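You operate a simulated robot arm through the tools that you are given. There is no shell and no other tool. Be economical: measure what you need, move in short steps, check, and stop when the job is done.

You run a simulated two-armed robot. Do the job below in one go: nothing can be reset, and whatever is moved stays where it is left.

TASK
Take the labelled meter on the top of the packing table and put it away on the top of the corner table. Stack the box labelled "caps" from the left bench table on top of the box that says "seals". Put two of the green cubes from the left bench table on the end of the cable table by the rails. Push the bottom drawer shut. Close the top workbench drawer. Take the jar on the top of the workbench and put it away on the top of the blue tester. Do these in any order. Set down upright: jar.

It is judged by the outcome, as a careful person would: the job done as asked, and still so three seconds after it is handed in. It fails if anything else is knocked over, pushed out of place, dropped, spilled or broken. Lids that push on must go on centred and level and be pressed home; caps that screw on are set level and turned clockwise until they are tight.

THE ROBOT
Two 7-joint arms with vacuum grippers on one trunk, on a base that drives. Base frame: it is fixed to the floor where the robot stands at the start and does not move with it; the origin is under the middle of the robot, x ahead of it, y to its left, z up; the surface under the hand at the start is at about z = 0.8. Units: m, rad, N and s.
The left shoulder is at the start at [0.07, 0.174, 1.104], the right one opposite. With the tool pointing down near the work surface each hand reaches from about 0.32 to 0.8 m from the robot's upright axis, wherever it stands, measured 20 degrees to its own side. Places, roughly: bottom drawer [-4, -3.6, 0.2]; end of the cable table by the rails (24x34 cm) [0.46, -3.56, 0.8]; green cube [-2, -2.75, 0.75]; jar [0.5, -4, 0.75]; labelled meter [0.75, -0.25, 1]; small blue box, small red box, small yellow box [-2, -1.75, 0.75]; top of the blue tester [0.7, 1.6, 1.1]; top of the corner table [0.6, 3.7, 0.8]; top workbench drawer [0.3, -4.1, 0.6]. Payload 3.5 kg a hand.
Tool frame (each hand has its own): the origin (TCP) lies in the middle of the cups' lips, and z points out of the cups. The gripper has 2 cups of 0.032 m across, covering 0.032 by 0.08 m (tool x, y); the bellows give 0.01 m. With the vacuum on, a cup seals on a smooth face that it is pressed against (1 to 4 N); it does not hold porous or soft things. The pull reaches 76 N.
Orientation is that of the tool frame in the base frame, as a unit quaternion [x, y, z, w]. With the cups facing straight down, the tool's x points along the base's -x, its y along +y and its z along -z.

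THE INTERFACE
- The arms move only by the tool arm_command. It takes "left_steps", "right_steps" or both (then of equal length, played together; a hand with none holds still); each is a list that holds one entry, the list of rows, each a list of 7 numbers: the turn, a rotation vector about the base's x, y, z in rad, then the shift along the base's x, y, z in m, then the vacuum: 1 switches it on, 0 off. In form: [[[wx, wy, wz, dx, dy, dz, valve], ...]]. A call has 1 to 12 rows; each row is the pose to reach, as a shift and turn from the pose commanded when the call began. Rows are played at 5 a second. More than 0.05 m and 0.15 rad between two rows, or a gripper value outside its range, and nothing of the call is played. A pose out of reach is approached as far as the arm can. The call stops where the force on the tool passes 40 N (or 10 N more than at its start, if that is more) or the arm is blocked; 0.2 s more then pass. The pull builds up within a second once a cup has sealed. Time passes only in rows, and 0.2 s behind the last, so rows that repeat a pose give it time. The reply holds the time, the measured pose of the TCP, the force on the tool along the base axes and the pull of the vacuum, in the units named above and with some noise, with the torque about the TCP (base axes, N m) and any sound that the robot's microphone picked up, and new pictures: "pictures" is both (left out), scene, wrist or none (wrist: the cameras of the hands that moved).
- Cameras (640 x 400 px; columns grow to the right, rows downward): "scene" is now at [0.1321, -0.0225, 1.412]; the picture's right is [-0.25, -0.97, -0.00], its down [-0.64, 0.17, -0.75] and it looks along [0.73, -0.19, -0.66] (base axes); focal length 267 px, centre (320, 200). "left" rides on the left gripper at [0.074, -0.019, -0.11] in its tool frame; the picture's right is [0.25, 0.97, 0.00], its down [-0.77, 0.20, -0.60] and it looks along [-0.58, 0.15, 0.80] (tool axes); focal length 218 px, centre (320, 200). "right" rides on the right gripper at [0.074, 0.019, -0.11] in its tool frame; the picture's right is [-0.25, 0.97, 0.00], its down [-0.77, -0.20, -0.60] and it looks along [-0.58, -0.15, 0.80] (tool axes); focal length 218 px, centre (320, 200). There is no depth. A picture from a camera that has moved, and an enlarged one, comes with that camera's place and axes in the base frame and with its lens.
- lift_body(by): slides the trunk up (or, below 0, down) by that many m; the arms and the scene camera ride with it, the base frame stays. It gives what a move gives, with no picture.
- steer(legs): drives the robot by 1 to 6 legs, each [ahead, turn to the left] in m and rad, along the robot's own axes; the way and the turn of a leg run together, so that a leg with both is an arc; at most 1.5 m and 3.142 rad a leg. The arms and the cameras ride along, it lands a little off, and it stops where it bumps. It gives what a move gives, and a new picture of the scene camera.
- head_to(pan, tilt): turns the head with the scene camera to pan (to the left, within 1.501 rad either way) and tilt (down, from -0.506 to 1.204), counted from straight ahead of the robot. It gives what a move gives, and a new picture of the scene camera.
- enlarge(camera, box): a new picture of the part [left, top, right, bottom] of that camera's present view, enlarged. The clock stands still meanwhile.
- sign_off(): hands the job in; it is judged then, once.

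Go step by step. Nothing tells you exact positions but the pictures and the camera data: compare them with the known pose of the tool, close in by small moves and look again before you grip or let go. The budget is 186 turns and 260 pictures, counting those below and the enlarged ones. Unless the task says otherwise, let go and move clear before handing in, and close with one line.

The tools are called after ">>>" as name(argument=value, ...) on one line, values as JSON. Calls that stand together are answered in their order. arm_command: Moves the arms, as the interface text tells. Its arguments: {"type":"object","properties":{"left_steps":{"type":"array","items":{"type":"array","items":{"type":"array","items":{"type":"number"}}}},"right_steps":{"type":"array","items":{"type":"array","items":{"type":"array","items":{"type":"number"}}}},"pictures":{"type":"string","enum":["both","scene","wrist","none"]}},"required":[]} The other tools are called the same way: lift_body (by) slides the trunk up or down; steer (legs) drives the base; head_to (pan, tilt) turns the head that bears the scene camera; enlarge (camera, box) takes an enlarged picture of a part of a camera's view; sign_off () hands the job in.

At the start:

```text
clock: 0.0
left_position: [0.5101, 0.0576, 1.047]
left_ee_rot: [0.0, 1.0, 0.0, 0.0]
left_contact_force: [-0.4, -0.4, 0.0]
left_ft_torque: [0.01, -0.02, 0.0]
left_pull: 0.1
right_position: [0.4573, -0.4411, 1.1303]
right_ee_rot: [0.0, 1.0, 0.0, 0.0]
right_contact_force: [-0.3, 0.4, -0.3]
right_ft_torque: [-0.04, -0.02, 0.01]
right_pull: 0.1
trunk travel left (down, up): [-0.6, 0.24]
robot x, y, heading: [0.0037, 0.0019, -0.002]
head pan, tilt: [-0.257, 0.717]
```

scene: 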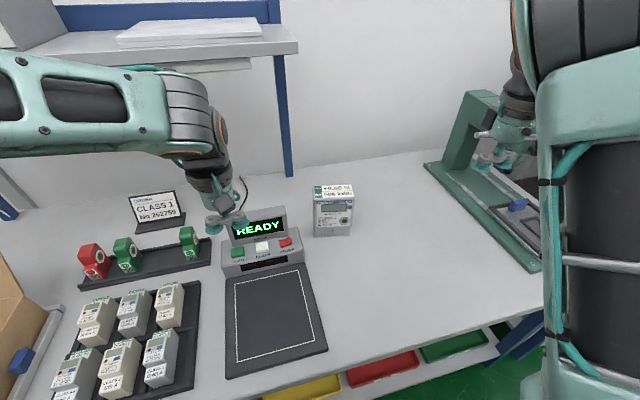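
right: 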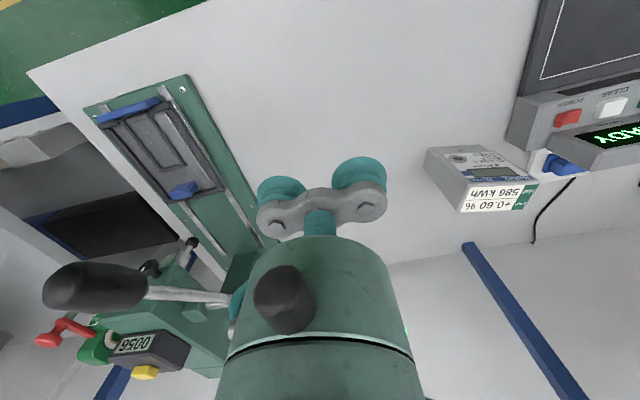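
left: 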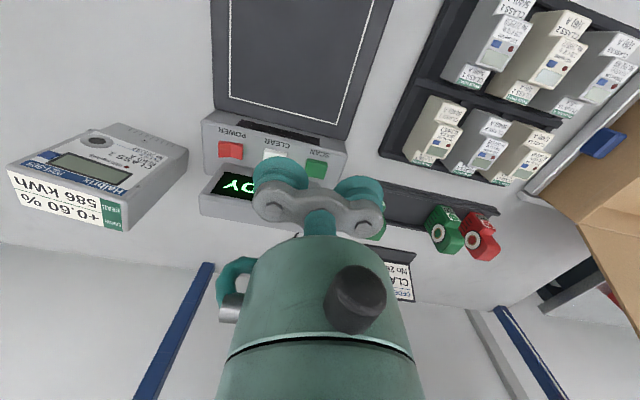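

The labelled meter stands alone on the packing table near x 0.68, y -0.2. I'll look closer at it from the scene camera and from the right hand.

>>> enlarge(camera="scene", box=[280, 160, 380, 250])

>>> enlarge(camera="right", box=[400, 120, 560, 230])

```text
4.44 times, centred on (330, 205) of scene
camera zoom: at [0.1321, -0.0225, 1.412], right [-0.25, -0.97, 0.0], down [-0.64, 0.17, -0.75], along [0.73, -0.19, -0.66], focal length 1187 px, centre (276, 178)
```

zoom: 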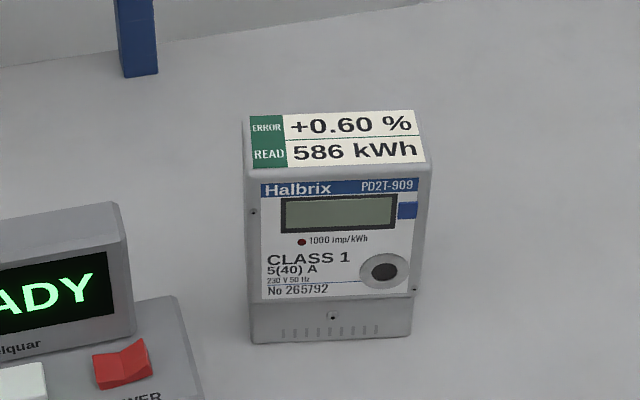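

```text
3.64 times, centred on (480, 175) of right
camera zoom: at [0.3833, -0.422, 1.2415], right [0.25, 0.97, 0.0], down [0.77, -0.2, 0.6], along [0.58, -0.15, -0.8], focal length 794 px, centre (-262, 291)
```

zoom: 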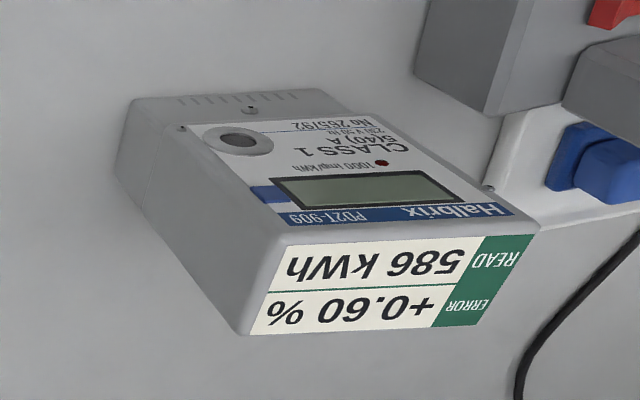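

The meter's top face is about centred at (0.663, -0.190, 0.95), turned about -0.21 rad. I move the right hand above it.

>>> arm_command(right_steps=[[[0, 0, -0.03, 0.029, 0.036, 0, 0], [0, 0, -0.06, 0.059, 0.072, 0, 0], [0, 0, -0.09, 0.088, 0.108, 0, 0], [0, 0, -0.12, 0.118, 0.143, 0, 0], [0, 0, -0.15, 0.147, 0.179, 0, 0], [0, 0, -0.18, 0.176, 0.215, 0, 0], [0, 0, -0.214, 0.206, 0.251, 0, 0], [0, 0, -0.214, 0.206, 0.251, -0.05, 0], [0, 0, -0.214, 0.206, 0.251, -0.1, 0], [0, 0, -0.214, 0.206, 0.251, -0.13, 0]]])

```text
clock: 2.2
left_position: [0.5114, 0.0578, 1.0459]
left_ee_rot: [0.0, 1.0, 0.0, 0.001]
left_contact_force: [0.4, -0.1, -0.6]
left_ft_torque: [0.03, 0.0, 0.03]
left_pull: 0.1
right_position: [0.6642, -0.1903, 1.0004]
right_ee_rot: [0.107, 0.994, 0.0, 0.0]
right_contact_force: [0.0, 0.6, 0.5]
right_ft_torque: [-0.01, -0.01, -0.03]
right_pull: 0.1
trunk travel left (down, up): [-0.6, 0.24]
robot x, y, heading: [0.0018, -0.0025, -0.002]
head pan, tilt: [-0.257, 0.717]
camera scene: at [0.1327, -0.0223, 1.412], right [-0.25, -0.97, 0.0], down [-0.64, 0.17, -0.75], along [0.73, -0.19, -0.66], focal length 267 px, centre (320, 200)
camera right: at [0.5954, -0.1563, 1.1092], right [0.45, 0.89, 0.0], down [0.71, -0.36, 0.6], along [0.54, -0.27, -0.8], focal length 218 px, centre (320, 200)
```

scene: 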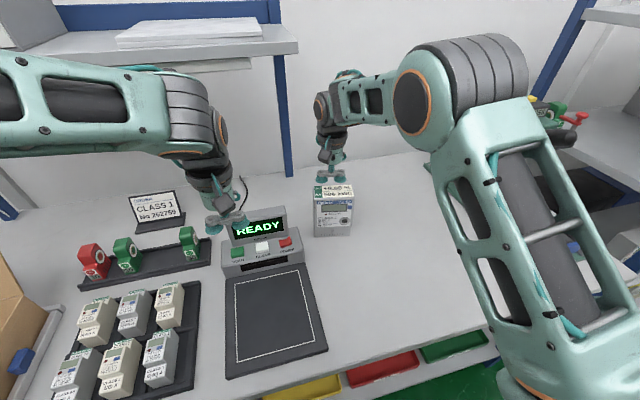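
right: 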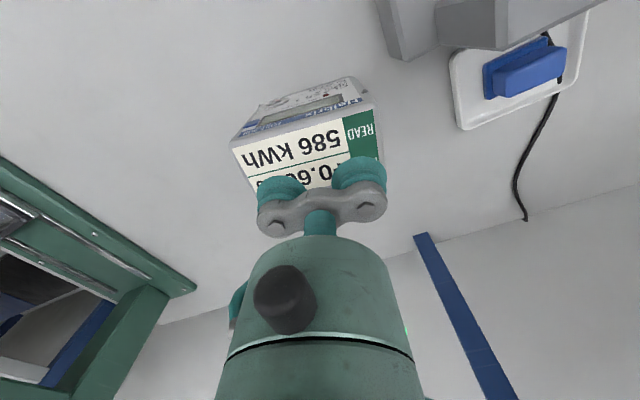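

The hand is aligned over the label, so I lower with the vacuum on in small steps.

>>> arm_command(right_steps=[[[0, 0, 0, -0.003, -0.003, -0.02, 1], [0, 0, 0, -0.003, -0.003, -0.035, 1], [0, 0, 0, -0.003, -0.003, -0.042, 1], [0, 0, 0, -0.003, -0.003, -0.047, 1], [0, 0, 0, -0.003, -0.003, -0.051, 1], [0, 0, 0, -0.003, -0.003, -0.051, 1]]], pictures="wrist")

```text
clock: 3.3
left_position: [0.5097, 0.0585, 1.0483]
left_ee_rot: [0.0, 1.0, -0.001, 0.001]
left_contact_force: [0.6, 0.3, 0.3]
left_ft_torque: [0.05, 0.01, 0.01]
left_pull: 0.0
right_position: [0.6607, -0.1941, 0.9592]
right_ee_rot: [0.107, 0.994, 0.0, 0.008]
right_contact_force: [-7.7, -0.1, 21.7]
right_ft_torque: [-0.38, 0.42, 0.01]
right_pull: 75.0
trunk travel left (down, up): [-0.6, 0.24]
robot x, y, heading: [0.0006, -0.0006, -0.001]
head pan, tilt: [-0.257, 0.717]
stopped in row 5 (right hand): the force on the tool passed its limit at 44 N (the readings are from after the stop); the commanded pose is now the measured one
camera right: at [0.5915, -0.1588, 1.0693], right [0.45, 0.89, 0.01], down [0.7, -0.36, 0.61], along [0.55, -0.27, -0.79], focal length 218 px, centre (320, 200)
```

right: 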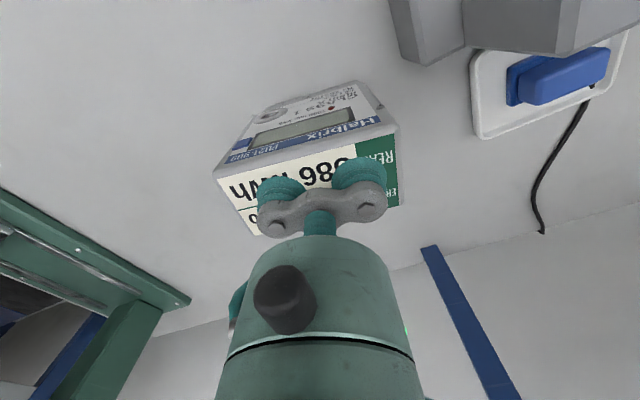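

Sealed with 75 N of pull. I lift the meter.

>>> arm_command(right_steps=[[[0, 0, 0, 0, 0, 0.02, 1], [0, 0, 0, 0, 0, 0.06, 1], [0, 0, 0, 0, 0, 0.1, 1], [0, 0, 0, 0, 0, 0.14, 1]]], pictures="scene")

>>> head_to(pan=1.3, tilt=0.5)

```text
clock: 4.3
left_position: [0.5118, 0.0583, 1.0467]
left_ee_rot: [0.001, 1.0, -0.001, 0.0]
left_contact_force: [-0.7, 0.9, -0.5]
left_ft_torque: [0.01, 0.02, 0.03]
left_pull: 0.1
right_position: [0.6613, -0.1939, 1.0964]
right_ee_rot: [0.107, 0.994, 0.0, 0.005]
right_contact_force: [-0.3, -0.3, -3.1]
right_ft_torque: [-0.02, 0.03, 0.01]
right_pull: 75.3
trunk travel left (down, up): [-0.6, 0.24]
robot x, y, heading: [0.002, 0.0017, 0.001]
head pan, tilt: [-0.257, 0.717]
camera scene: at [0.1314, -0.0221, 1.4121], right [-0.25, -0.97, 0.0], down [-0.64, 0.17, -0.75], along [0.73, -0.19, -0.66], focal length 267 px, centre (320, 200)
```

scene: 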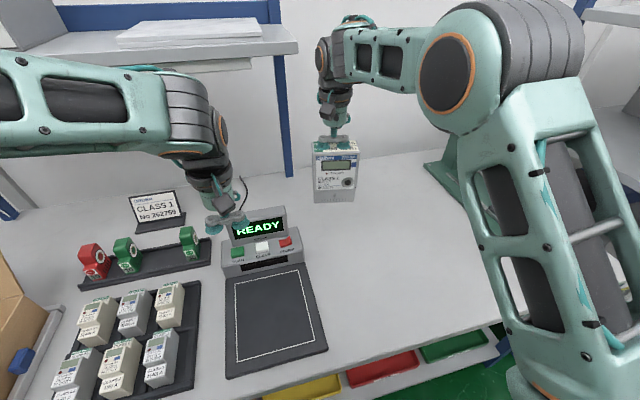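

```text
clock: 6.0
left_position: [0.512, 0.0587, 1.0463]
left_ee_rot: [0.0, 1.0, 0.0, -0.001]
left_contact_force: [-0.8, -0.3, -0.4]
left_ft_torque: [0.02, 0.01, 0.0]
left_pull: 0.0
right_position: [0.6621, -0.1936, 1.0953]
right_ee_rot: [0.108, 0.994, 0.0, 0.005]
right_contact_force: [0.0, 0.3, -3.5]
right_ft_torque: [0.03, 0.01, -0.01]
right_pull: 75.9
trunk travel left (down, up): [-0.6, 0.24]
robot x, y, heading: [0.0021, -0.0003, -0.003]
head pan, tilt: [1.3, 0.499]
camera scene: at [0.0755, 0.0867, 1.4313], right [0.96, -0.27, 0.0], down [-0.13, -0.46, -0.88], along [0.23, 0.85, -0.48], focal length 267 px, centre (320, 200)
```

scene: 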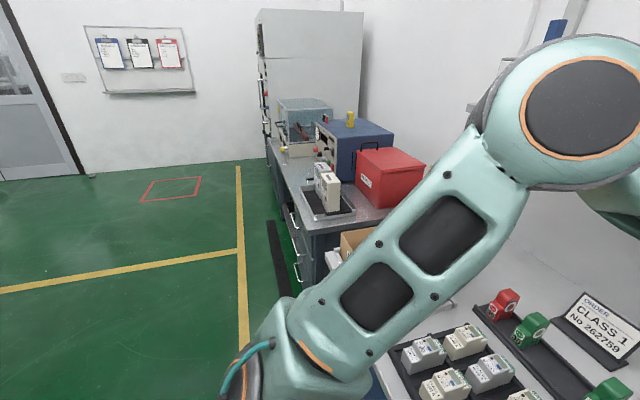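

The meter is up. I back away from the table, then drive toward the corner table and look.

>>> steer(legs=[[-0.6, 0], [0, 1.57], [1.5, 0]])

>>> head_to(pan=-0.6, tilt=0.4)

```text
clock: 20.1
left_position: [-0.615, 1.9915, 1.0458]
left_ee_rot: [-0.695, 0.719, 0.0, 0.0]
left_contact_force: [0.3, -0.4, 0.0]
left_ft_torque: [0.0, -0.02, 0.01]
left_pull: 0.1
right_position: [-0.3588, 2.1341, 1.0952]
right_ee_rot: [-0.615, 0.789, 0.003, 0.003]
right_contact_force: [-0.1, -0.2, -5.2]
right_ft_torque: [0.02, 0.0, -0.04]
right_pull: 75.4
trunk travel left (down, up): [-0.6, 0.24]
robot x, y, heading: [-0.5699, 1.4778, 1.54]
head pan, tilt: [1.3, 0.499]
camera scene: at [-0.6583, 1.5549, 1.4313], right [0.3, 0.95, 0.0], down [0.46, -0.14, -0.88], along [-0.84, 0.26, -0.48], focal length 267 px, centre (320, 200)
```

scene: 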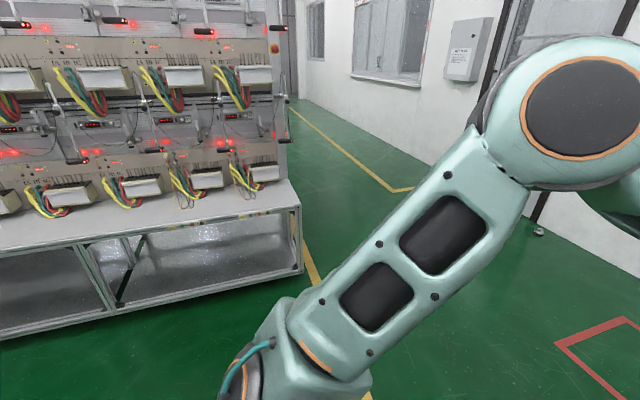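

```text
clock: 22.0
left_position: [-0.6154, 1.9912, 1.0459]
left_ee_rot: [-0.696, 0.718, 0.0, 0.0]
left_contact_force: [0.1, 0.5, -0.7]
left_ft_torque: [0.0, 0.0, -0.01]
left_pull: 0.2
right_position: [-0.3597, 2.134, 1.0947]
right_ee_rot: [-0.616, 0.788, 0.003, 0.002]
right_contact_force: [-0.2, 0.3, -4.6]
right_ft_torque: [-0.05, 0.01, 0.0]
right_pull: 75.7
trunk travel left (down, up): [-0.6, 0.24]
robot x, y, heading: [-0.5719, 1.4793, 1.538]
head pan, tilt: [-0.6, 0.4]
camera scene: at [-0.5168, 1.6026, 1.4404], right [0.81, -0.59, 0.0], down [-0.23, -0.31, -0.92], along [0.54, 0.74, -0.39], focal length 267 px, centre (320, 200)
```

scene: 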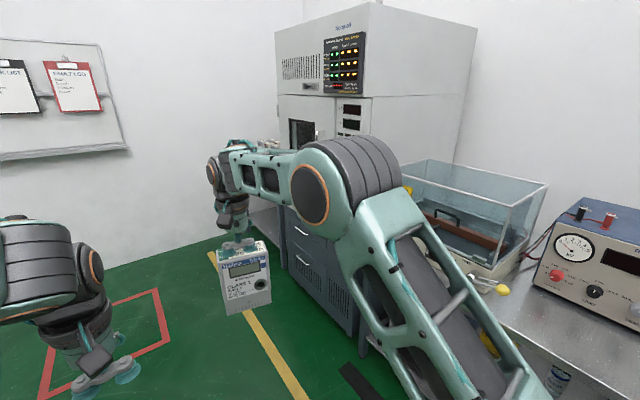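

I drive further along the aisle and look at the corner table.

>>> steer(legs=[[1.2, 0.03]])

>>> head_to(pan=-1.1, tilt=0.5)

```text
clock: 28.3
left_position: [-0.5919, 3.2315, 1.0463]
left_ee_rot: [-0.701, 0.713, 0.001, 0.0]
left_contact_force: [-0.2, 0.2, 0.6]
left_ft_torque: [0.02, -0.01, 0.04]
left_pull: 0.1
right_position: [-0.3378, 3.377, 1.0955]
right_ee_rot: [-0.621, 0.784, 0.003, 0.003]
right_contact_force: [-1.0, -0.7, -3.8]
right_ft_torque: [-0.01, 0.05, 0.0]
right_pull: 76.1
trunk travel left (down, up): [-0.6, 0.24]
robot x, y, heading: [-0.542, 2.717, 1.554]
head pan, tilt: [-0.6, 0.4]
camera scene: at [-0.4877, 2.8436, 1.4404], right [0.81, -0.58, 0.0], down [-0.23, -0.32, -0.92], along [0.53, 0.75, -0.39], focal length 267 px, centre (320, 200)
```

scene: 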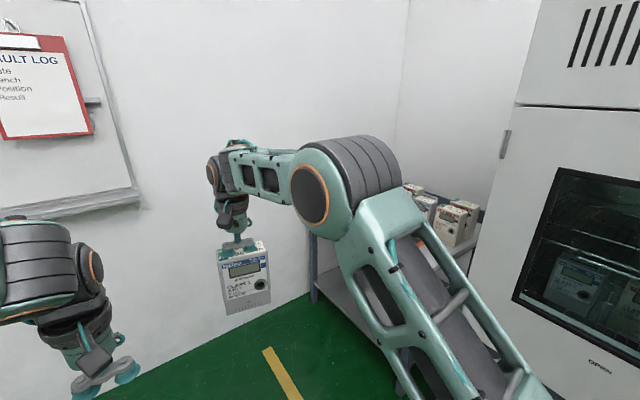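

```text
clock: 29.2
left_position: [-0.5914, 3.231, 1.0447]
left_ee_rot: [-0.701, 0.713, 0.0, 0.0]
left_contact_force: [0.3, 0.1, 0.0]
left_ft_torque: [0.0, -0.02, -0.01]
left_pull: 0.0
right_position: [-0.3374, 3.3771, 1.0944]
right_ee_rot: [-0.62, 0.784, 0.004, 0.002]
right_contact_force: [-0.3, 0.6, -4.6]
right_ft_torque: [-0.01, 0.03, 0.02]
right_pull: 75.4
trunk travel left (down, up): [-0.6, 0.24]
robot x, y, heading: [-0.5411, 2.7136, 1.552]
head pan, tilt: [-1.1, 0.499]
camera scene: at [-0.4597, 2.808, 1.4313], right [0.44, -0.9, 0.0], down [-0.43, -0.21, -0.88], along [0.79, 0.39, -0.48], focal length 267 px, centre (320, 200)
```

scene: 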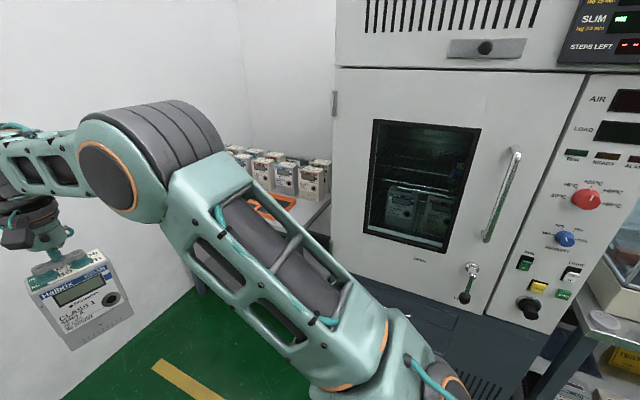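

The corner table lies beyond the oven, with meters at its back. I pull the loaded hand in before driving on and turning to face it.

>>> arm_command(right_steps=[[[0, 0, 0, 0, -0.05, 0, 1], [0, 0, 0, 0, -0.1, 0, 1], [0, 0, 0, 0, -0.15, 0, 1], [0, 0, 0, 0, -0.2, 0, 1], [0, 0, 0, 0, -0.24, 0, 1]]], left_steps=[[[0, 0, 0, 0, -0.02, 0, 0], [0, 0, 0, 0, -0.04, 0, 0], [0, 0, 0, 0, -0.06, 0, 0], [0, 0, 0, 0, -0.08, 0, 0], [0, 0, 0, -0.04, -0.1, 0, 0]]], pictures="none")

>>> steer(legs=[[0.75, 0], [0, -1.55]])

>>> head_to(pan=0.1, tilt=0.6)

```text
clock: 30.4
left_position: [-0.633, 3.1281, 1.0469]
left_ee_rot: [-0.701, 0.713, 0.001, 0.001]
left_contact_force: [0.0, 0.1, 0.0]
left_ft_torque: [0.03, 0.01, -0.02]
left_pull: 0.0
right_position: [-0.3338, 3.1349, 1.0961]
right_ee_rot: [-0.621, 0.784, 0.005, 0.003]
right_contact_force: [0.0, -0.2, -4.4]
right_ft_torque: [0.0, 0.02, -0.01]
right_pull: 76.0
trunk travel left (down, up): [-0.6, 0.24]
robot x, y, heading: [-0.542, 2.7174, 1.558]
head pan, tilt: [-1.1, 0.499]
```

```text
clock: 38.3
left_position: [-0.1193, 3.5793, 1.047]
left_ee_rot: [0.004, 1.0, 0.0, 0.0]
left_contact_force: [0.9, -0.2, -0.2]
left_ft_torque: [0.0, 0.01, 0.01]
left_pull: 0.0
right_position: [-0.1083, 3.2794, 1.0961]
right_ee_rot: [0.111, 0.994, 0.001, 0.005]
right_contact_force: [-0.4, -0.6, -4.6]
right_ft_torque: [0.02, 0.05, -0.01]
right_pull: 75.6
trunk travel left (down, up): [-0.6, 0.24]
robot x, y, heading: [-0.5284, 3.4845, -0.005]
head pan, tilt: [-1.1, 0.499]
camera scene: at [-0.438, 3.4007, 1.4313], right [-0.89, -0.45, 0.0], down [-0.21, 0.43, -0.88], along [0.39, -0.79, -0.48], focal length 267 px, centre (320, 200)
```

scene: 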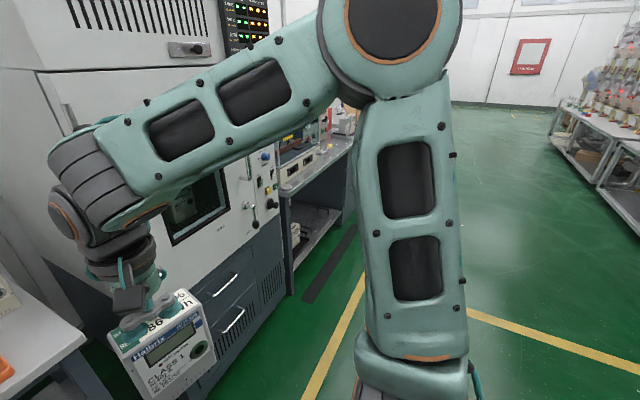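

```text
clock: 39.7
left_position: [-0.1185, 3.5795, 1.0474]
left_ee_rot: [0.004, 1.0, 0.0, 0.0]
left_contact_force: [0.2, 0.2, -0.4]
left_ft_torque: [0.01, -0.01, 0.03]
left_pull: 0.1
right_position: [-0.1084, 3.2794, 1.0964]
right_ee_rot: [0.111, 0.994, 0.001, 0.004]
right_contact_force: [0.4, -0.2, -4.8]
right_ft_torque: [0.05, 0.04, -0.01]
right_pull: 74.8
trunk travel left (down, up): [-0.6, 0.24]
robot x, y, heading: [-0.5318, 3.4829, -0.01]
head pan, tilt: [0.099, 0.6]
camera scene: at [-0.3906, 3.4902, 1.4222], right [0.09, -1.0, 0.0], down [-0.56, -0.05, -0.82], along [0.82, 0.08, -0.57], focal length 267 px, centre (320, 200)
```

scene: 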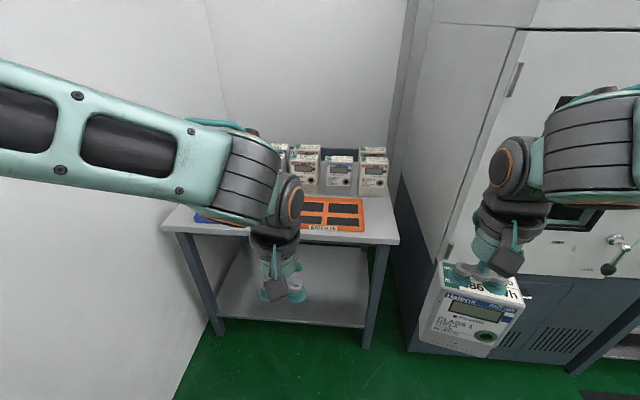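

I see the corner table: meters at its back, an orange tray in front. My left arm hides its left half, so I swing that arm aside.

>>> arm_command(left_steps=[[[0, 0, 0, -0.02, 0.045, 0.0, 0], [0, 0, 0, -0.04, 0.09, 0.0, 0], [0, 0, 0, -0.06, 0.135, 0.0, 0], [0, 0, 0, -0.08, 0.18, 0.0, 0], [0, 0, 0, -0.1, 0.22, 0.0, 0], [0, 0, 0, -0.12, 0.26, 0.0, 0]]], pictures="none")

>>> head_to(pan=0.0, tilt=0.7)

```text
clock: 41.1
left_position: [-0.2276, 3.8252, 1.0383]
left_ee_rot: [0.004, 1.0, -0.001, -0.002]
left_contact_force: [-0.5, 0.1, 0.0]
left_ft_torque: [-0.04, 0.02, 0.02]
left_pull: 0.0
left hand out of reach, approached as far as the arm can: row 6
right_position: [-0.1077, 3.2823, 1.0962]
right_ee_rot: [0.11, 0.994, 0.0, 0.005]
right_contact_force: [0.1, -0.2, -4.4]
right_ft_torque: [0.04, 0.01, -0.02]
right_pull: 76.0
trunk travel left (down, up): [-0.6, 0.24]
robot x, y, heading: [-0.528, 3.4836, -0.006]
head pan, tilt: [0.099, 0.6]
```

```text
clock: 41.8
left_position: [-0.2277, 3.8243, 1.0375]
left_ee_rot: [0.004, 1.0, 0.0, -0.001]
left_contact_force: [0.3, 0.0, -0.9]
left_ft_torque: [-0.01, 0.01, 0.01]
left_pull: 0.1
right_position: [-0.1084, 3.2803, 1.0974]
right_ee_rot: [0.111, 0.994, 0.0, 0.004]
right_contact_force: [0.1, -0.1, -4.8]
right_ft_torque: [0.03, 0.03, 0.0]
right_pull: 75.6
trunk travel left (down, up): [-0.6, 0.24]
robot x, y, heading: [-0.5288, 3.4831, -0.007]
head pan, tilt: [0.0, 0.7]
camera scene: at [-0.3937, 3.4813, 1.4136], right [-0.01, -1.0, 0.0], down [-0.64, 0.0, -0.76], along [0.76, -0.01, -0.64], focal length 267 px, centre (320, 200)
```

scene: 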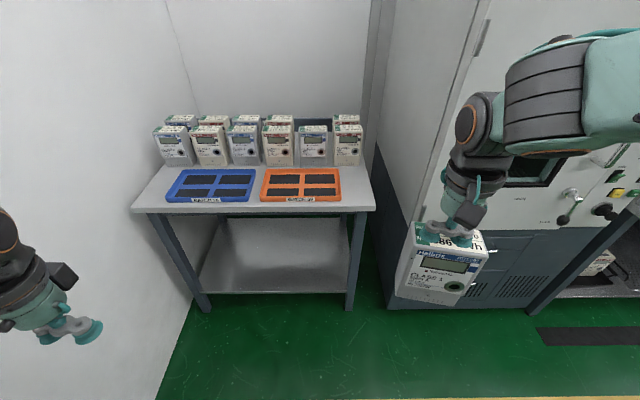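

>>> enlarge(camera="scene", box=[120, 100, 400, 225])

```text
2.29 times, centred on (260, 162) of scene
camera zoom: at [-0.3937, 3.4813, 1.4136], right [-0.01, -1.0, 0.0], down [-0.64, 0.0, -0.76], along [0.76, -0.01, -0.64], focal length 611 px, centre (457, 286)
```

zoom: 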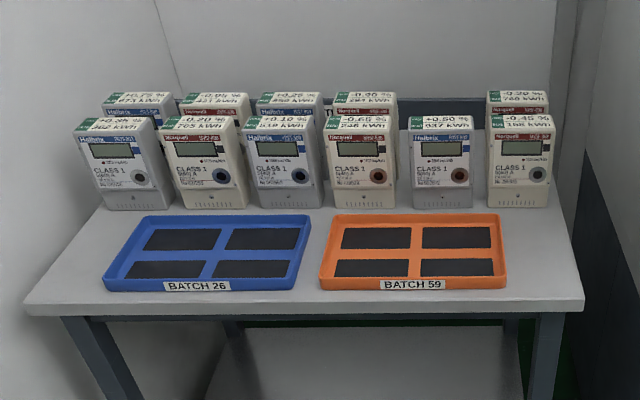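

Free bare tabletop exists right of the orange tray (y about 3.27 to 3.39). The meter fits there turned 90°, centred at (0.43, 3.33), so I turn it now and then drive in.

>>> arm_command(right_steps=[[[0, 0, -0.14, 0, 0, 0, 1], [0, 0, -0.28, 0, 0, 0, 1], [0, 0, -0.42, 0, 0, 0, 1], [0, 0, -0.56, 0, 0, 0, 1], [0, 0, -0.7, 0, 0, 0, 1], [0, 0, -0.84, 0, 0, 0, 1], [0, 0, -0.98, 0, 0, 0, 1], [0, 0, -1.12, 0, 0, 0, 1], [0, 0, -1.25, 0, 0, 0, 1], [0, 0, -1.35, 0, 0, 0, 1]]], pictures="none")

>>> steer(legs=[[0.43, 0.0]])

```text
clock: 44.0
left_position: [-0.2266, 3.8228, 1.0384]
left_ee_rot: [0.005, 1.0, -0.001, 0.0]
left_contact_force: [-0.1, -0.6, -0.2]
left_ft_torque: [-0.01, -0.01, -0.02]
left_pull: 0.0
right_position: [-0.1082, 3.2816, 1.0967]
right_ee_rot: [0.708, 0.706, -0.003, 0.004]
right_contact_force: [0.2, 0.4, -4.0]
right_ft_torque: [0.03, 0.02, 0.04]
right_pull: 75.3
trunk travel left (down, up): [-0.6, 0.24]
robot x, y, heading: [-0.5301, 3.4805, 0.0]
head pan, tilt: [0.0, 0.7]
```

```text
clock: 46.7
left_position: [0.2084, 3.8218, 1.0385]
left_ee_rot: [0.003, 1.0, -0.001, 0.001]
left_contact_force: [1.2, 0.6, -0.1]
left_ft_torque: [-0.03, 0.0, -0.02]
left_pull: 0.1
right_position: [0.3281, 3.2777, 1.0961]
right_ee_rot: [0.707, 0.707, -0.003, 0.005]
right_contact_force: [-1.1, -0.3, -5.6]
right_ft_torque: [0.01, 0.0, -0.01]
right_pull: 75.4
trunk travel left (down, up): [-0.6, 0.24]
robot x, y, heading: [-0.0933, 3.4844, -0.012]
head pan, tilt: [0.0, 0.7]
camera scene: at [0.0424, 3.4788, 1.4136], right [-0.01, -1.0, 0.0], down [-0.64, 0.0, -0.76], along [0.76, -0.01, -0.64], focal length 267 px, centre (320, 200)
```

scene: 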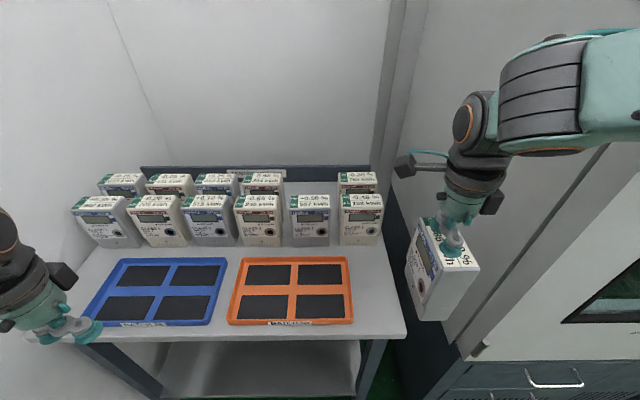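

>>> enlarge(camera="scene", box=[300, 180, 500, 350])

```text
2.35 times, centred on (400, 265) of scene
camera zoom: at [0.0424, 3.4788, 1.4136], right [-0.01, -1.0, 0.0], down [-0.64, 0.0, -0.76], along [0.76, -0.01, -0.64], focal length 628 px, centre (132, 47)
```

zoom: 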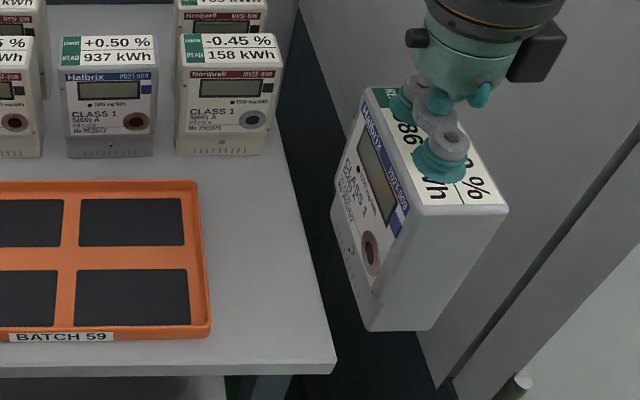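

The strip is y 3.28 to 3.39, x 0.30 to 0.55. I move the meter over its middle and lower most of the way.

>>> arm_command(right_steps=[[[0, 0, 0, 0.035, 0.02, 0, 1], [0, 0, 0, 0.07, 0.04, 0, 1], [0, 0, 0, 0.102, 0.059, 0, 1], [0, 0, 0, 0.102, 0.059, -0.04, 1], [0, 0, 0, 0.102, 0.059, -0.08, 1], [0, 0, 0, 0.102, 0.059, -0.1, 1], [0, 0, 0, 0.102, 0.059, -0.1, 1]]], pictures="scene")

>>> enlarge(camera="scene", box=[300, 180, 500, 350])

```text
clock: 48.3
left_position: [0.2071, 3.8218, 1.0392]
left_ee_rot: [0.004, 1.0, 0.0, 0.0]
left_contact_force: [0.5, -0.4, 1.3]
left_ft_torque: [-0.01, -0.01, 0.01]
left_pull: 0.1
right_position: [0.4308, 3.339, 0.9976]
right_ee_rot: [0.707, 0.707, -0.002, 0.005]
right_contact_force: [0.1, 0.0, -4.9]
right_ft_torque: [0.01, -0.02, 0.01]
right_pull: 74.9
trunk travel left (down, up): [-0.6, 0.24]
robot x, y, heading: [-0.0942, 3.482, -0.009]
head pan, tilt: [0.0, 0.7]
camera scene: at [0.042, 3.4785, 1.4136], right [-0.01, -1.0, 0.0], down [-0.64, 0.0, -0.76], along [0.76, 0.0, -0.64], focal length 267 px, centre (320, 200)
```

scene: 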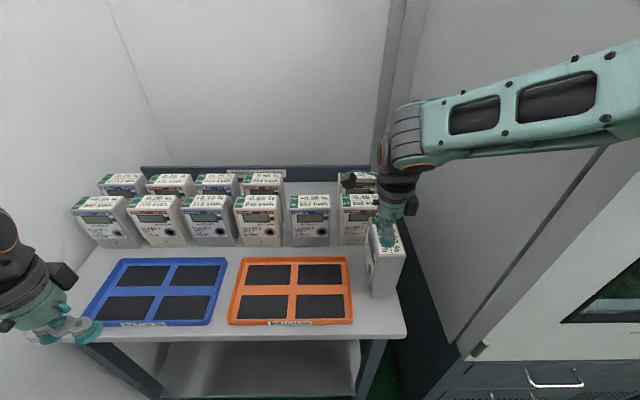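

```text
2.35 times, centred on (400, 265) of scene
camera zoom: at [0.042, 3.4785, 1.4136], right [-0.01, -1.0, 0.0], down [-0.64, 0.0, -0.76], along [0.76, 0.0, -0.64], focal length 628 px, centre (132, 47)
```

zoom: 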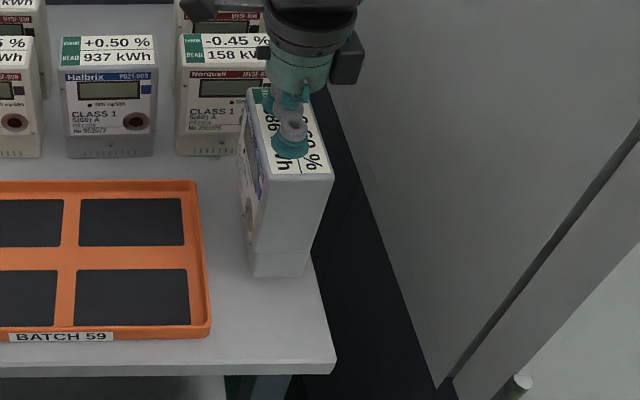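

Well placed within the strip. I lower until contact.

>>> arm_command(right_steps=[[[0, 0, 0, 0, 0, -0.015, 1], [0, 0, 0, 0, 0, -0.022, 1], [0, 0, 0, 0, 0, -0.027, 1], [0, 0, 0, 0, 0, -0.03, 1], [0, 0, 0, 0, 0, -0.033, 1]]], pictures="none")

```text
clock: 49.5
left_position: [0.2091, 3.8211, 1.0396]
left_ee_rot: [0.003, 1.0, -0.001, 0.0]
left_contact_force: [-0.5, -0.2, 0.3]
left_ft_torque: [-0.02, -0.01, -0.01]
left_pull: 0.1
right_position: [0.4308, 3.3376, 0.9629]
right_ee_rot: [0.707, 0.708, -0.003, 0.005]
right_contact_force: [-0.5, -0.3, -4.7]
right_ft_torque: [0.0, -0.01, 0.01]
right_pull: 75.5
trunk travel left (down, up): [-0.6, 0.24]
robot x, y, heading: [-0.0919, 3.4802, -0.004]
head pan, tilt: [0.0, 0.7]
```

>>> arm_command(right_steps=[[[0, 0, 0, 0, 0, -0.004, 1], [0, 0, 0, 0, 0, -0.008, 1], [0, 0, 0, 0, 0, -0.011, 1]]], pictures="scene")

```text
clock: 50.2
left_position: [0.2052, 3.8207, 1.0382]
left_ee_rot: [0.004, 1.0, 0.0, 0.001]
left_contact_force: [-0.2, -0.3, -0.7]
left_ft_torque: [0.0, 0.02, 0.01]
left_pull: 0.1
right_position: [0.4299, 3.3384, 0.9601]
right_ee_rot: [0.708, 0.706, 0.004, 0.008]
right_contact_force: [-3.6, -0.7, 17.2]
right_ft_torque: [-0.28, 0.58, 0.05]
right_pull: 76.1
trunk travel left (down, up): [-0.6, 0.24]
robot x, y, heading: [-0.094, 3.4762, -0.008]
head pan, tilt: [0.0, 0.7]
stopped in row 3 (right hand): the force on the tool passed its limit at 44 N (the readings are from after the stop); the commanded pose is now the measured one
camera scene: at [0.0392, 3.4792, 1.4139], right [-0.01, -1.0, 0.0], down [-0.64, 0.0, -0.77], along [0.77, -0.01, -0.64], focal length 267 px, centre (320, 200)
```

scene: 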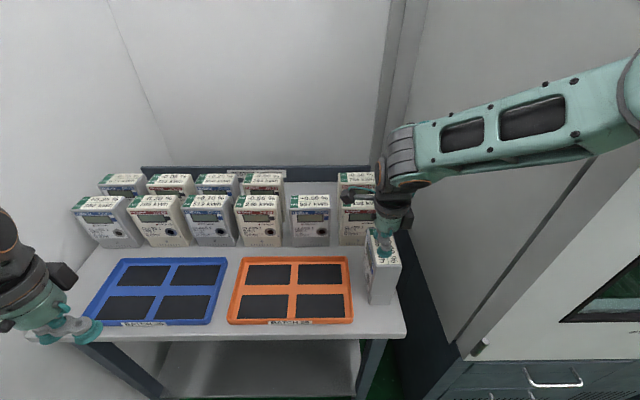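

Contact is made. I release the vacuum, wait, and rise.

>>> arm_command(right_steps=[[[0, 0, 0, 0, 0, 0.001, 0], [0, 0, 0, 0, 0, 0.001, 0], [0, 0, 0, 0, 0, 0.001, 0], [0, 0, 0, 0, 0, 0.001, 0], [0, 0, 0, 0, 0, 0.006, 0], [0, 0, 0, 0, 0, 0.02, 0], [0, 0, 0, 0, 0, 0.06, 0], [0, 0, 0, 0, 0, 0.1, 0], [0, 0, 0, 0, 0, 0.14, 0], [0, 0, 0, -0.04, -0.02, 0.14, 0], [0, 0, 0, -0.08, -0.05, 0.14, 0]]], pictures="scene")

```text
clock: 52.6
left_position: [0.2065, 3.8206, 1.0394]
left_ee_rot: [0.003, 1.0, 0.0, 0.001]
left_contact_force: [0.5, -1.0, -0.3]
left_ft_torque: [-0.02, 0.0, 0.02]
left_pull: 0.0
right_position: [0.3484, 3.2859, 1.1001]
right_ee_rot: [0.708, 0.706, 0.002, 0.006]
right_contact_force: [-0.4, 0.1, -0.9]
right_ft_torque: [0.04, -0.02, -0.02]
right_pull: 0.1
trunk travel left (down, up): [-0.6, 0.24]
robot x, y, heading: [-0.0954, 3.4786, -0.012]
head pan, tilt: [0.0, 0.7]
camera scene: at [0.0401, 3.4769, 1.4138], right [-0.01, -1.0, 0.0], down [-0.64, 0.01, -0.77], along [0.77, 0.0, -0.64], focal length 267 px, centre (320, 200)
```

scene: 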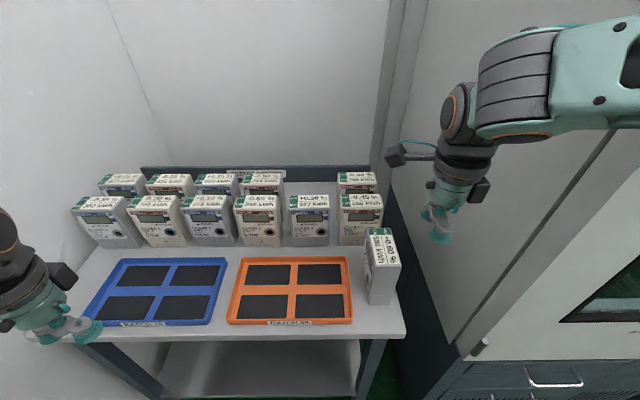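

Meter delivered. I back off, bring the hands home, and turn to look down the room.

>>> steer(legs=[[-0.5, 0]])

>>> arm_command(right_steps=[[[0, 0, 0.14, 0, 0, 0, 0], [0, 0, 0.28, 0, 0, 0, 0], [0, 0, 0.42, 0, 0, 0, 0], [0, 0, 0.56, 0, 0, 0, 0], [0, 0, 0.7, 0, 0, 0, 0], [0, 0, 0.84, 0, 0, 0, 0], [0, 0, 0.98, 0, 0, 0, 0], [0, 0, 1.12, 0, 0, 0, 0], [0, 0, 1.26, 0, 0, 0, 0], [0, 0, 1.4, 0, 0, 0, 0], [0, 0, 1.54, 0, 0, 0, 0], [0, 0, 1.57, 0, 0, 0, 0]]], pictures="none")

>>> steer(legs=[[0, -1.57], [0.7, 0]])

>>> head_to(pan=0.0, tilt=0.25)

```text
clock: 55.5
left_position: [-0.287, 3.8257, 1.0383]
left_ee_rot: [0.002, 1.0, -0.001, 0.0]
left_contact_force: [0.4, 0.6, -0.5]
left_ft_torque: [0.0, 0.0, 0.01]
left_pull: 0.0
right_position: [-0.1446, 3.2908, 1.0985]
right_ee_rot: [0.707, 0.707, 0.002, 0.007]
right_contact_force: [0.0, -0.2, 0.5]
right_ft_torque: [0.02, 0.0, -0.01]
right_pull: 0.1
trunk travel left (down, up): [-0.6, 0.24]
robot x, y, heading: [-0.5874, 3.4854, -0.0]
head pan, tilt: [0.0, 0.7]
camera scene: at [-0.4532, 3.4818, 1.4136], right [0.0, -1.0, 0.0], down [-0.64, 0.0, -0.76], along [0.76, 0.0, -0.64], focal length 267 px, centre (320, 200)
```

scene: 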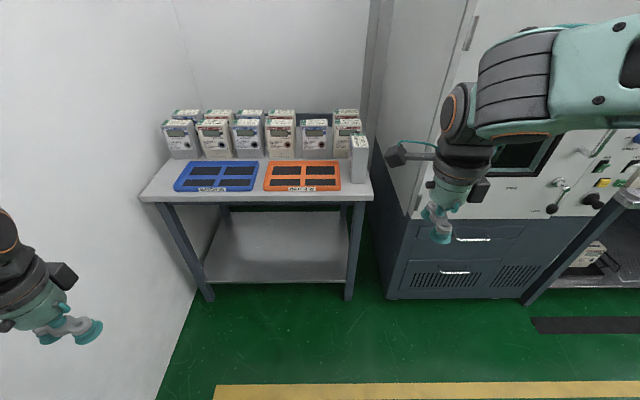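

```text
clock: 58.1
left_position: [-0.2882, 3.825, 1.0381]
left_ee_rot: [0.003, 1.0, -0.001, -0.001]
left_contact_force: [0.2, -0.3, 0.3]
left_ft_torque: [0.04, 0.04, 0.03]
left_pull: 0.1
right_position: [-0.1435, 3.2911, 1.0997]
right_ee_rot: [-0.001, 1.0, 0.006, 0.004]
right_contact_force: [0.4, 0.1, -0.7]
right_ft_torque: [-0.01, -0.03, 0.01]
right_pull: 0.1
trunk travel left (down, up): [-0.6, 0.24]
robot x, y, heading: [-0.587, 3.4812, -0.001]
head pan, tilt: [0.0, 0.7]
```

```text
clock: 65.9
left_position: [-0.257, 2.4659, 1.0384]
left_ee_rot: [0.71, 0.704, -0.001, -0.001]
left_contact_force: [0.6, -0.3, 0.5]
left_ft_torque: [0.0, 0.02, 0.0]
left_pull: 0.2
right_position: [-0.7907, 2.3234, 1.0977]
right_ee_rot: [0.709, 0.705, 0.002, 0.007]
right_contact_force: [-0.7, 0.3, -0.7]
right_ft_torque: [-0.01, -0.01, 0.03]
right_pull: 0.0
trunk travel left (down, up): [-0.6, 0.24]
robot x, y, heading: [-0.6038, 2.7692, -1.581]
head pan, tilt: [0.0, 0.7]
camera scene: at [-0.5974, 2.6319, 1.4136], right [-1.0, 0.01, 0.0], down [0.01, 0.64, -0.76], along [-0.01, -0.76, -0.64], focal length 267 px, centre (320, 200)
```

scene: 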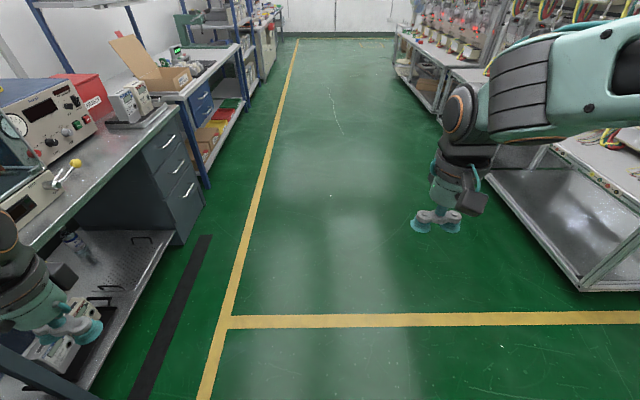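

```text
clock: 66.8
left_position: [-0.2564, 2.4656, 1.0386]
left_ee_rot: [0.71, 0.704, -0.001, -0.001]
left_contact_force: [0.0, 0.5, -0.2]
left_ft_torque: [-0.01, -0.03, 0.01]
left_pull: 0.1
right_position: [-0.7907, 2.3246, 1.0996]
right_ee_rot: [0.709, 0.705, 0.001, 0.008]
right_contact_force: [0.6, 1.0, 0.1]
right_ft_torque: [0.01, 0.01, 0.01]
right_pull: 0.0
trunk travel left (down, up): [-0.6, 0.24]
robot x, y, heading: [-0.5967, 2.7672, -1.579]
head pan, tilt: [0.0, 0.25]
camera scene: at [-0.5975, 2.6238, 1.4544], right [-1.0, 0.01, 0.0], down [0.0, 0.25, -0.97], along [-0.01, -0.97, -0.25], focal length 267 px, centre (320, 200)
```

scene: 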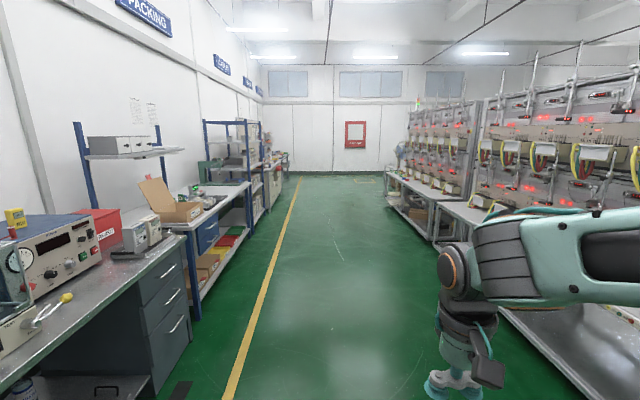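

The aisle is clear. I drive down to about y = -1.9 and turn to face the left bench.

>>> steer(legs=[[1.5, 0.0], [1.5, 0.01], [1.5, 0], [0, -1.57]])

>>> head_to(pan=0.0, tilt=0.45)

```text
clock: 92.1
left_position: [-0.7783, -2.081, 1.0383]
left_ee_rot: [1.0, 0.013, 0.0, -0.001]
left_contact_force: [-0.2, -0.5, 0.8]
left_ft_torque: [0.03, 0.01, 0.01]
left_pull: 0.0
right_position: [-0.9384, -1.5506, 1.0981]
right_ee_rot: [1.0, 0.015, -0.003, 0.006]
right_contact_force: [-0.4, 0.2, 0.0]
right_ft_torque: [-0.03, -0.02, 0.04]
right_pull: 0.0
trunk travel left (down, up): [-0.6, 0.24]
robot x, y, heading: [-0.49, -1.7264, -3.118]
head pan, tilt: [0.0, 0.25]
camera scene: at [-0.6312, -1.7348, 1.4544], right [-0.03, 1.0, 0.0], down [0.25, 0.01, -0.97], along [-0.97, -0.03, -0.25], focal length 267 px, centre (320, 200)
```

scene: 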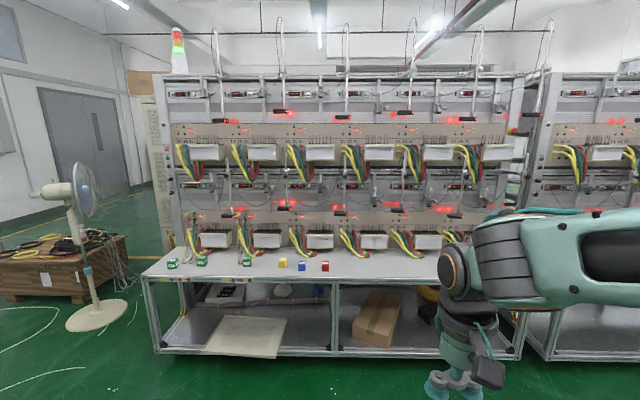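

```text
clock: 92.8
left_position: [-0.7776, -2.0804, 1.0388]
left_ee_rot: [1.0, 0.012, 0.0, 0.0]
left_contact_force: [-0.9, 0.4, 0.0]
left_ft_torque: [-0.01, 0.0, 0.01]
left_pull: 0.0
right_position: [-0.9387, -1.5518, 1.0982]
right_ee_rot: [1.0, 0.015, -0.003, 0.006]
right_contact_force: [0.0, 0.6, -0.5]
right_ft_torque: [-0.01, -0.01, 0.0]
right_pull: 0.1
trunk travel left (down, up): [-0.6, 0.24]
robot x, y, heading: [-0.4862, -1.7253, -3.114]
head pan, tilt: [0.0, 0.45]
camera scene: at [-0.6298, -1.7348, 1.4358], right [-0.03, 1.0, 0.0], down [0.43, 0.01, -0.9], along [-0.9, -0.02, -0.43], focal length 267 px, centre (320, 200)
```

scene: 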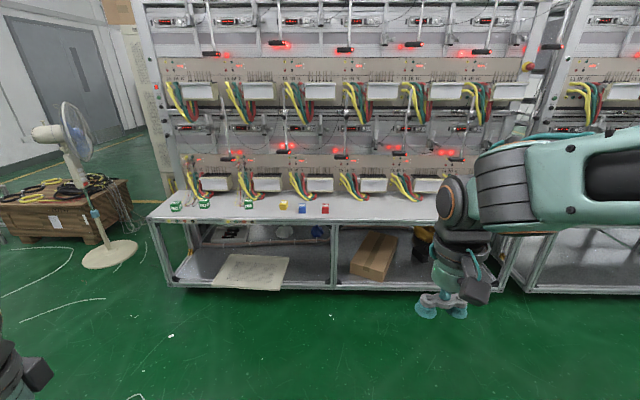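

>>> enlarge(camera="scene", box=[150, 180, 350, 230])

>>> steer(legs=[[0.8, 0.0]])

>>> head_to(pan=0.2, tilt=0.75)

```text
3.20 times, centred on (250, 205) of scene
camera zoom: at [-0.6298, -1.7348, 1.4358], right [-0.03, 1.0, 0.0], down [0.43, 0.01, -0.9], along [-0.9, -0.02, -0.43], focal length 855 px, centre (544, 184)
```

zoom: 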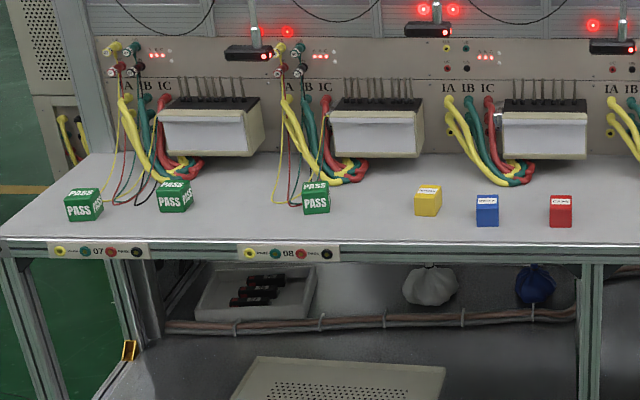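

```text
clock: 97.1
left_position: [-1.571, -2.106, 1.0382]
left_ee_rot: [1.0, 0.014, 0.0, -0.001]
left_contact_force: [-0.5, 0.6, 0.7]
left_ft_torque: [-0.03, 0.0, 0.0]
left_pull: 0.1
right_position: [-1.733, -1.5765, 1.099]
right_ee_rot: [1.0, 0.018, -0.003, 0.005]
right_contact_force: [0.4, 0.2, 0.7]
right_ft_torque: [-0.02, -0.03, 0.04]
right_pull: 0.1
trunk travel left (down, up): [-0.6, 0.24]
robot x, y, heading: [-1.2836, -1.7491, -3.11]
head pan, tilt: [0.0, 0.45]
camera scene: at [-1.4227, -1.7583, 1.4358], right [-0.03, 1.0, 0.0], down [0.44, 0.01, -0.9], along [-0.9, -0.03, -0.44], focal length 267 px, centre (320, 200)
```

scene: 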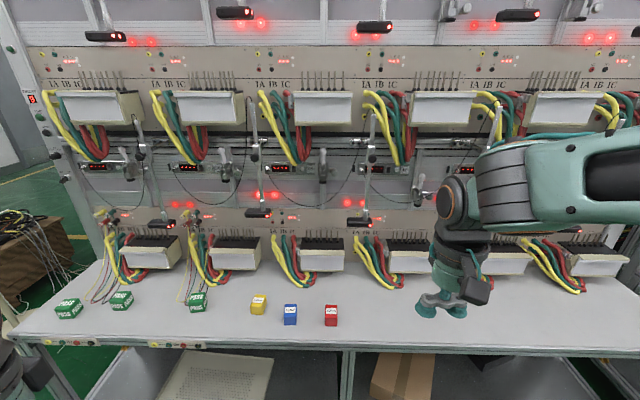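

```text
clock: 97.9
left_position: [-1.5697, -2.105, 1.0375]
left_ee_rot: [1.0, 0.014, 0.0, 0.0]
left_contact_force: [0.1, 0.5, 0.7]
left_ft_torque: [-0.02, 0.01, -0.01]
left_pull: 0.1
right_position: [-1.7329, -1.5765, 1.0979]
right_ee_rot: [1.0, 0.018, -0.004, 0.005]
right_contact_force: [0.0, -0.6, -0.7]
right_ft_torque: [-0.01, 0.03, 0.01]
right_pull: 0.1
trunk travel left (down, up): [-0.6, 0.24]
robot x, y, heading: [-1.2808, -1.748, -3.107]
head pan, tilt: [0.201, 0.75]
camera scene: at [-1.4113, -1.7744, 1.4094], right [-0.23, 0.97, 0.0], down [0.66, 0.16, -0.73], along [-0.71, -0.17, -0.68], focal length 267 px, centre (320, 200)
```

scene: 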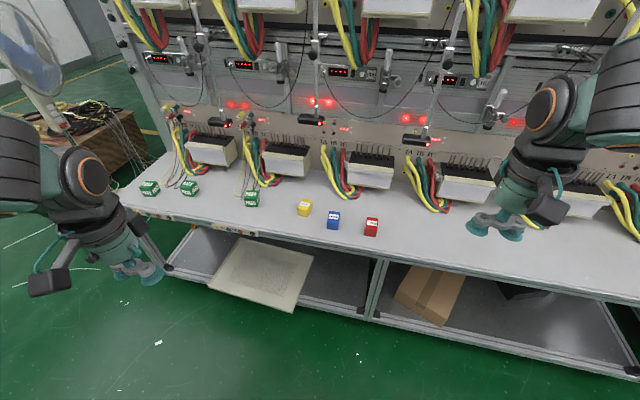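

>>> enlarge(camera="scene", box=[280, 185, 400, 255])

>>> enlarge(camera="scene", box=[120, 160, 300, 230])

```text
5.33 times, centred on (340, 220) of scene
camera zoom: at [-1.4113, -1.7744, 1.4094], right [-0.23, 0.97, 0.0], down [0.66, 0.16, -0.73], along [-0.71, -0.17, -0.68], focal length 1425 px, centre (213, 93)
```

zoom: 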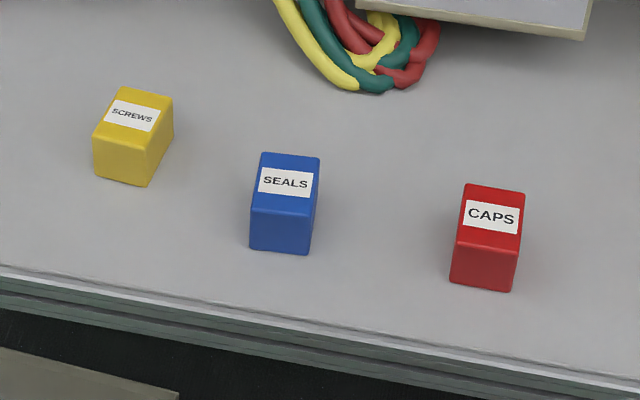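

```text
3.56 times, centred on (210, 195) of scene
camera zoom: at [-1.4113, -1.7744, 1.4094], right [-0.23, 0.97, 0.0], down [0.66, 0.16, -0.73], along [-0.71, -0.17, -0.68], focal length 950 px, centre (711, 218)
```

zoom: 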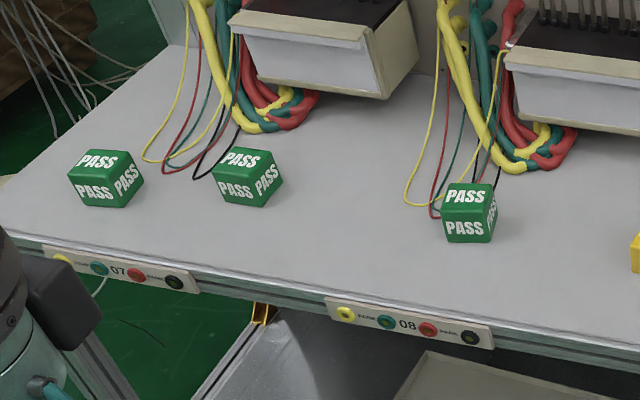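

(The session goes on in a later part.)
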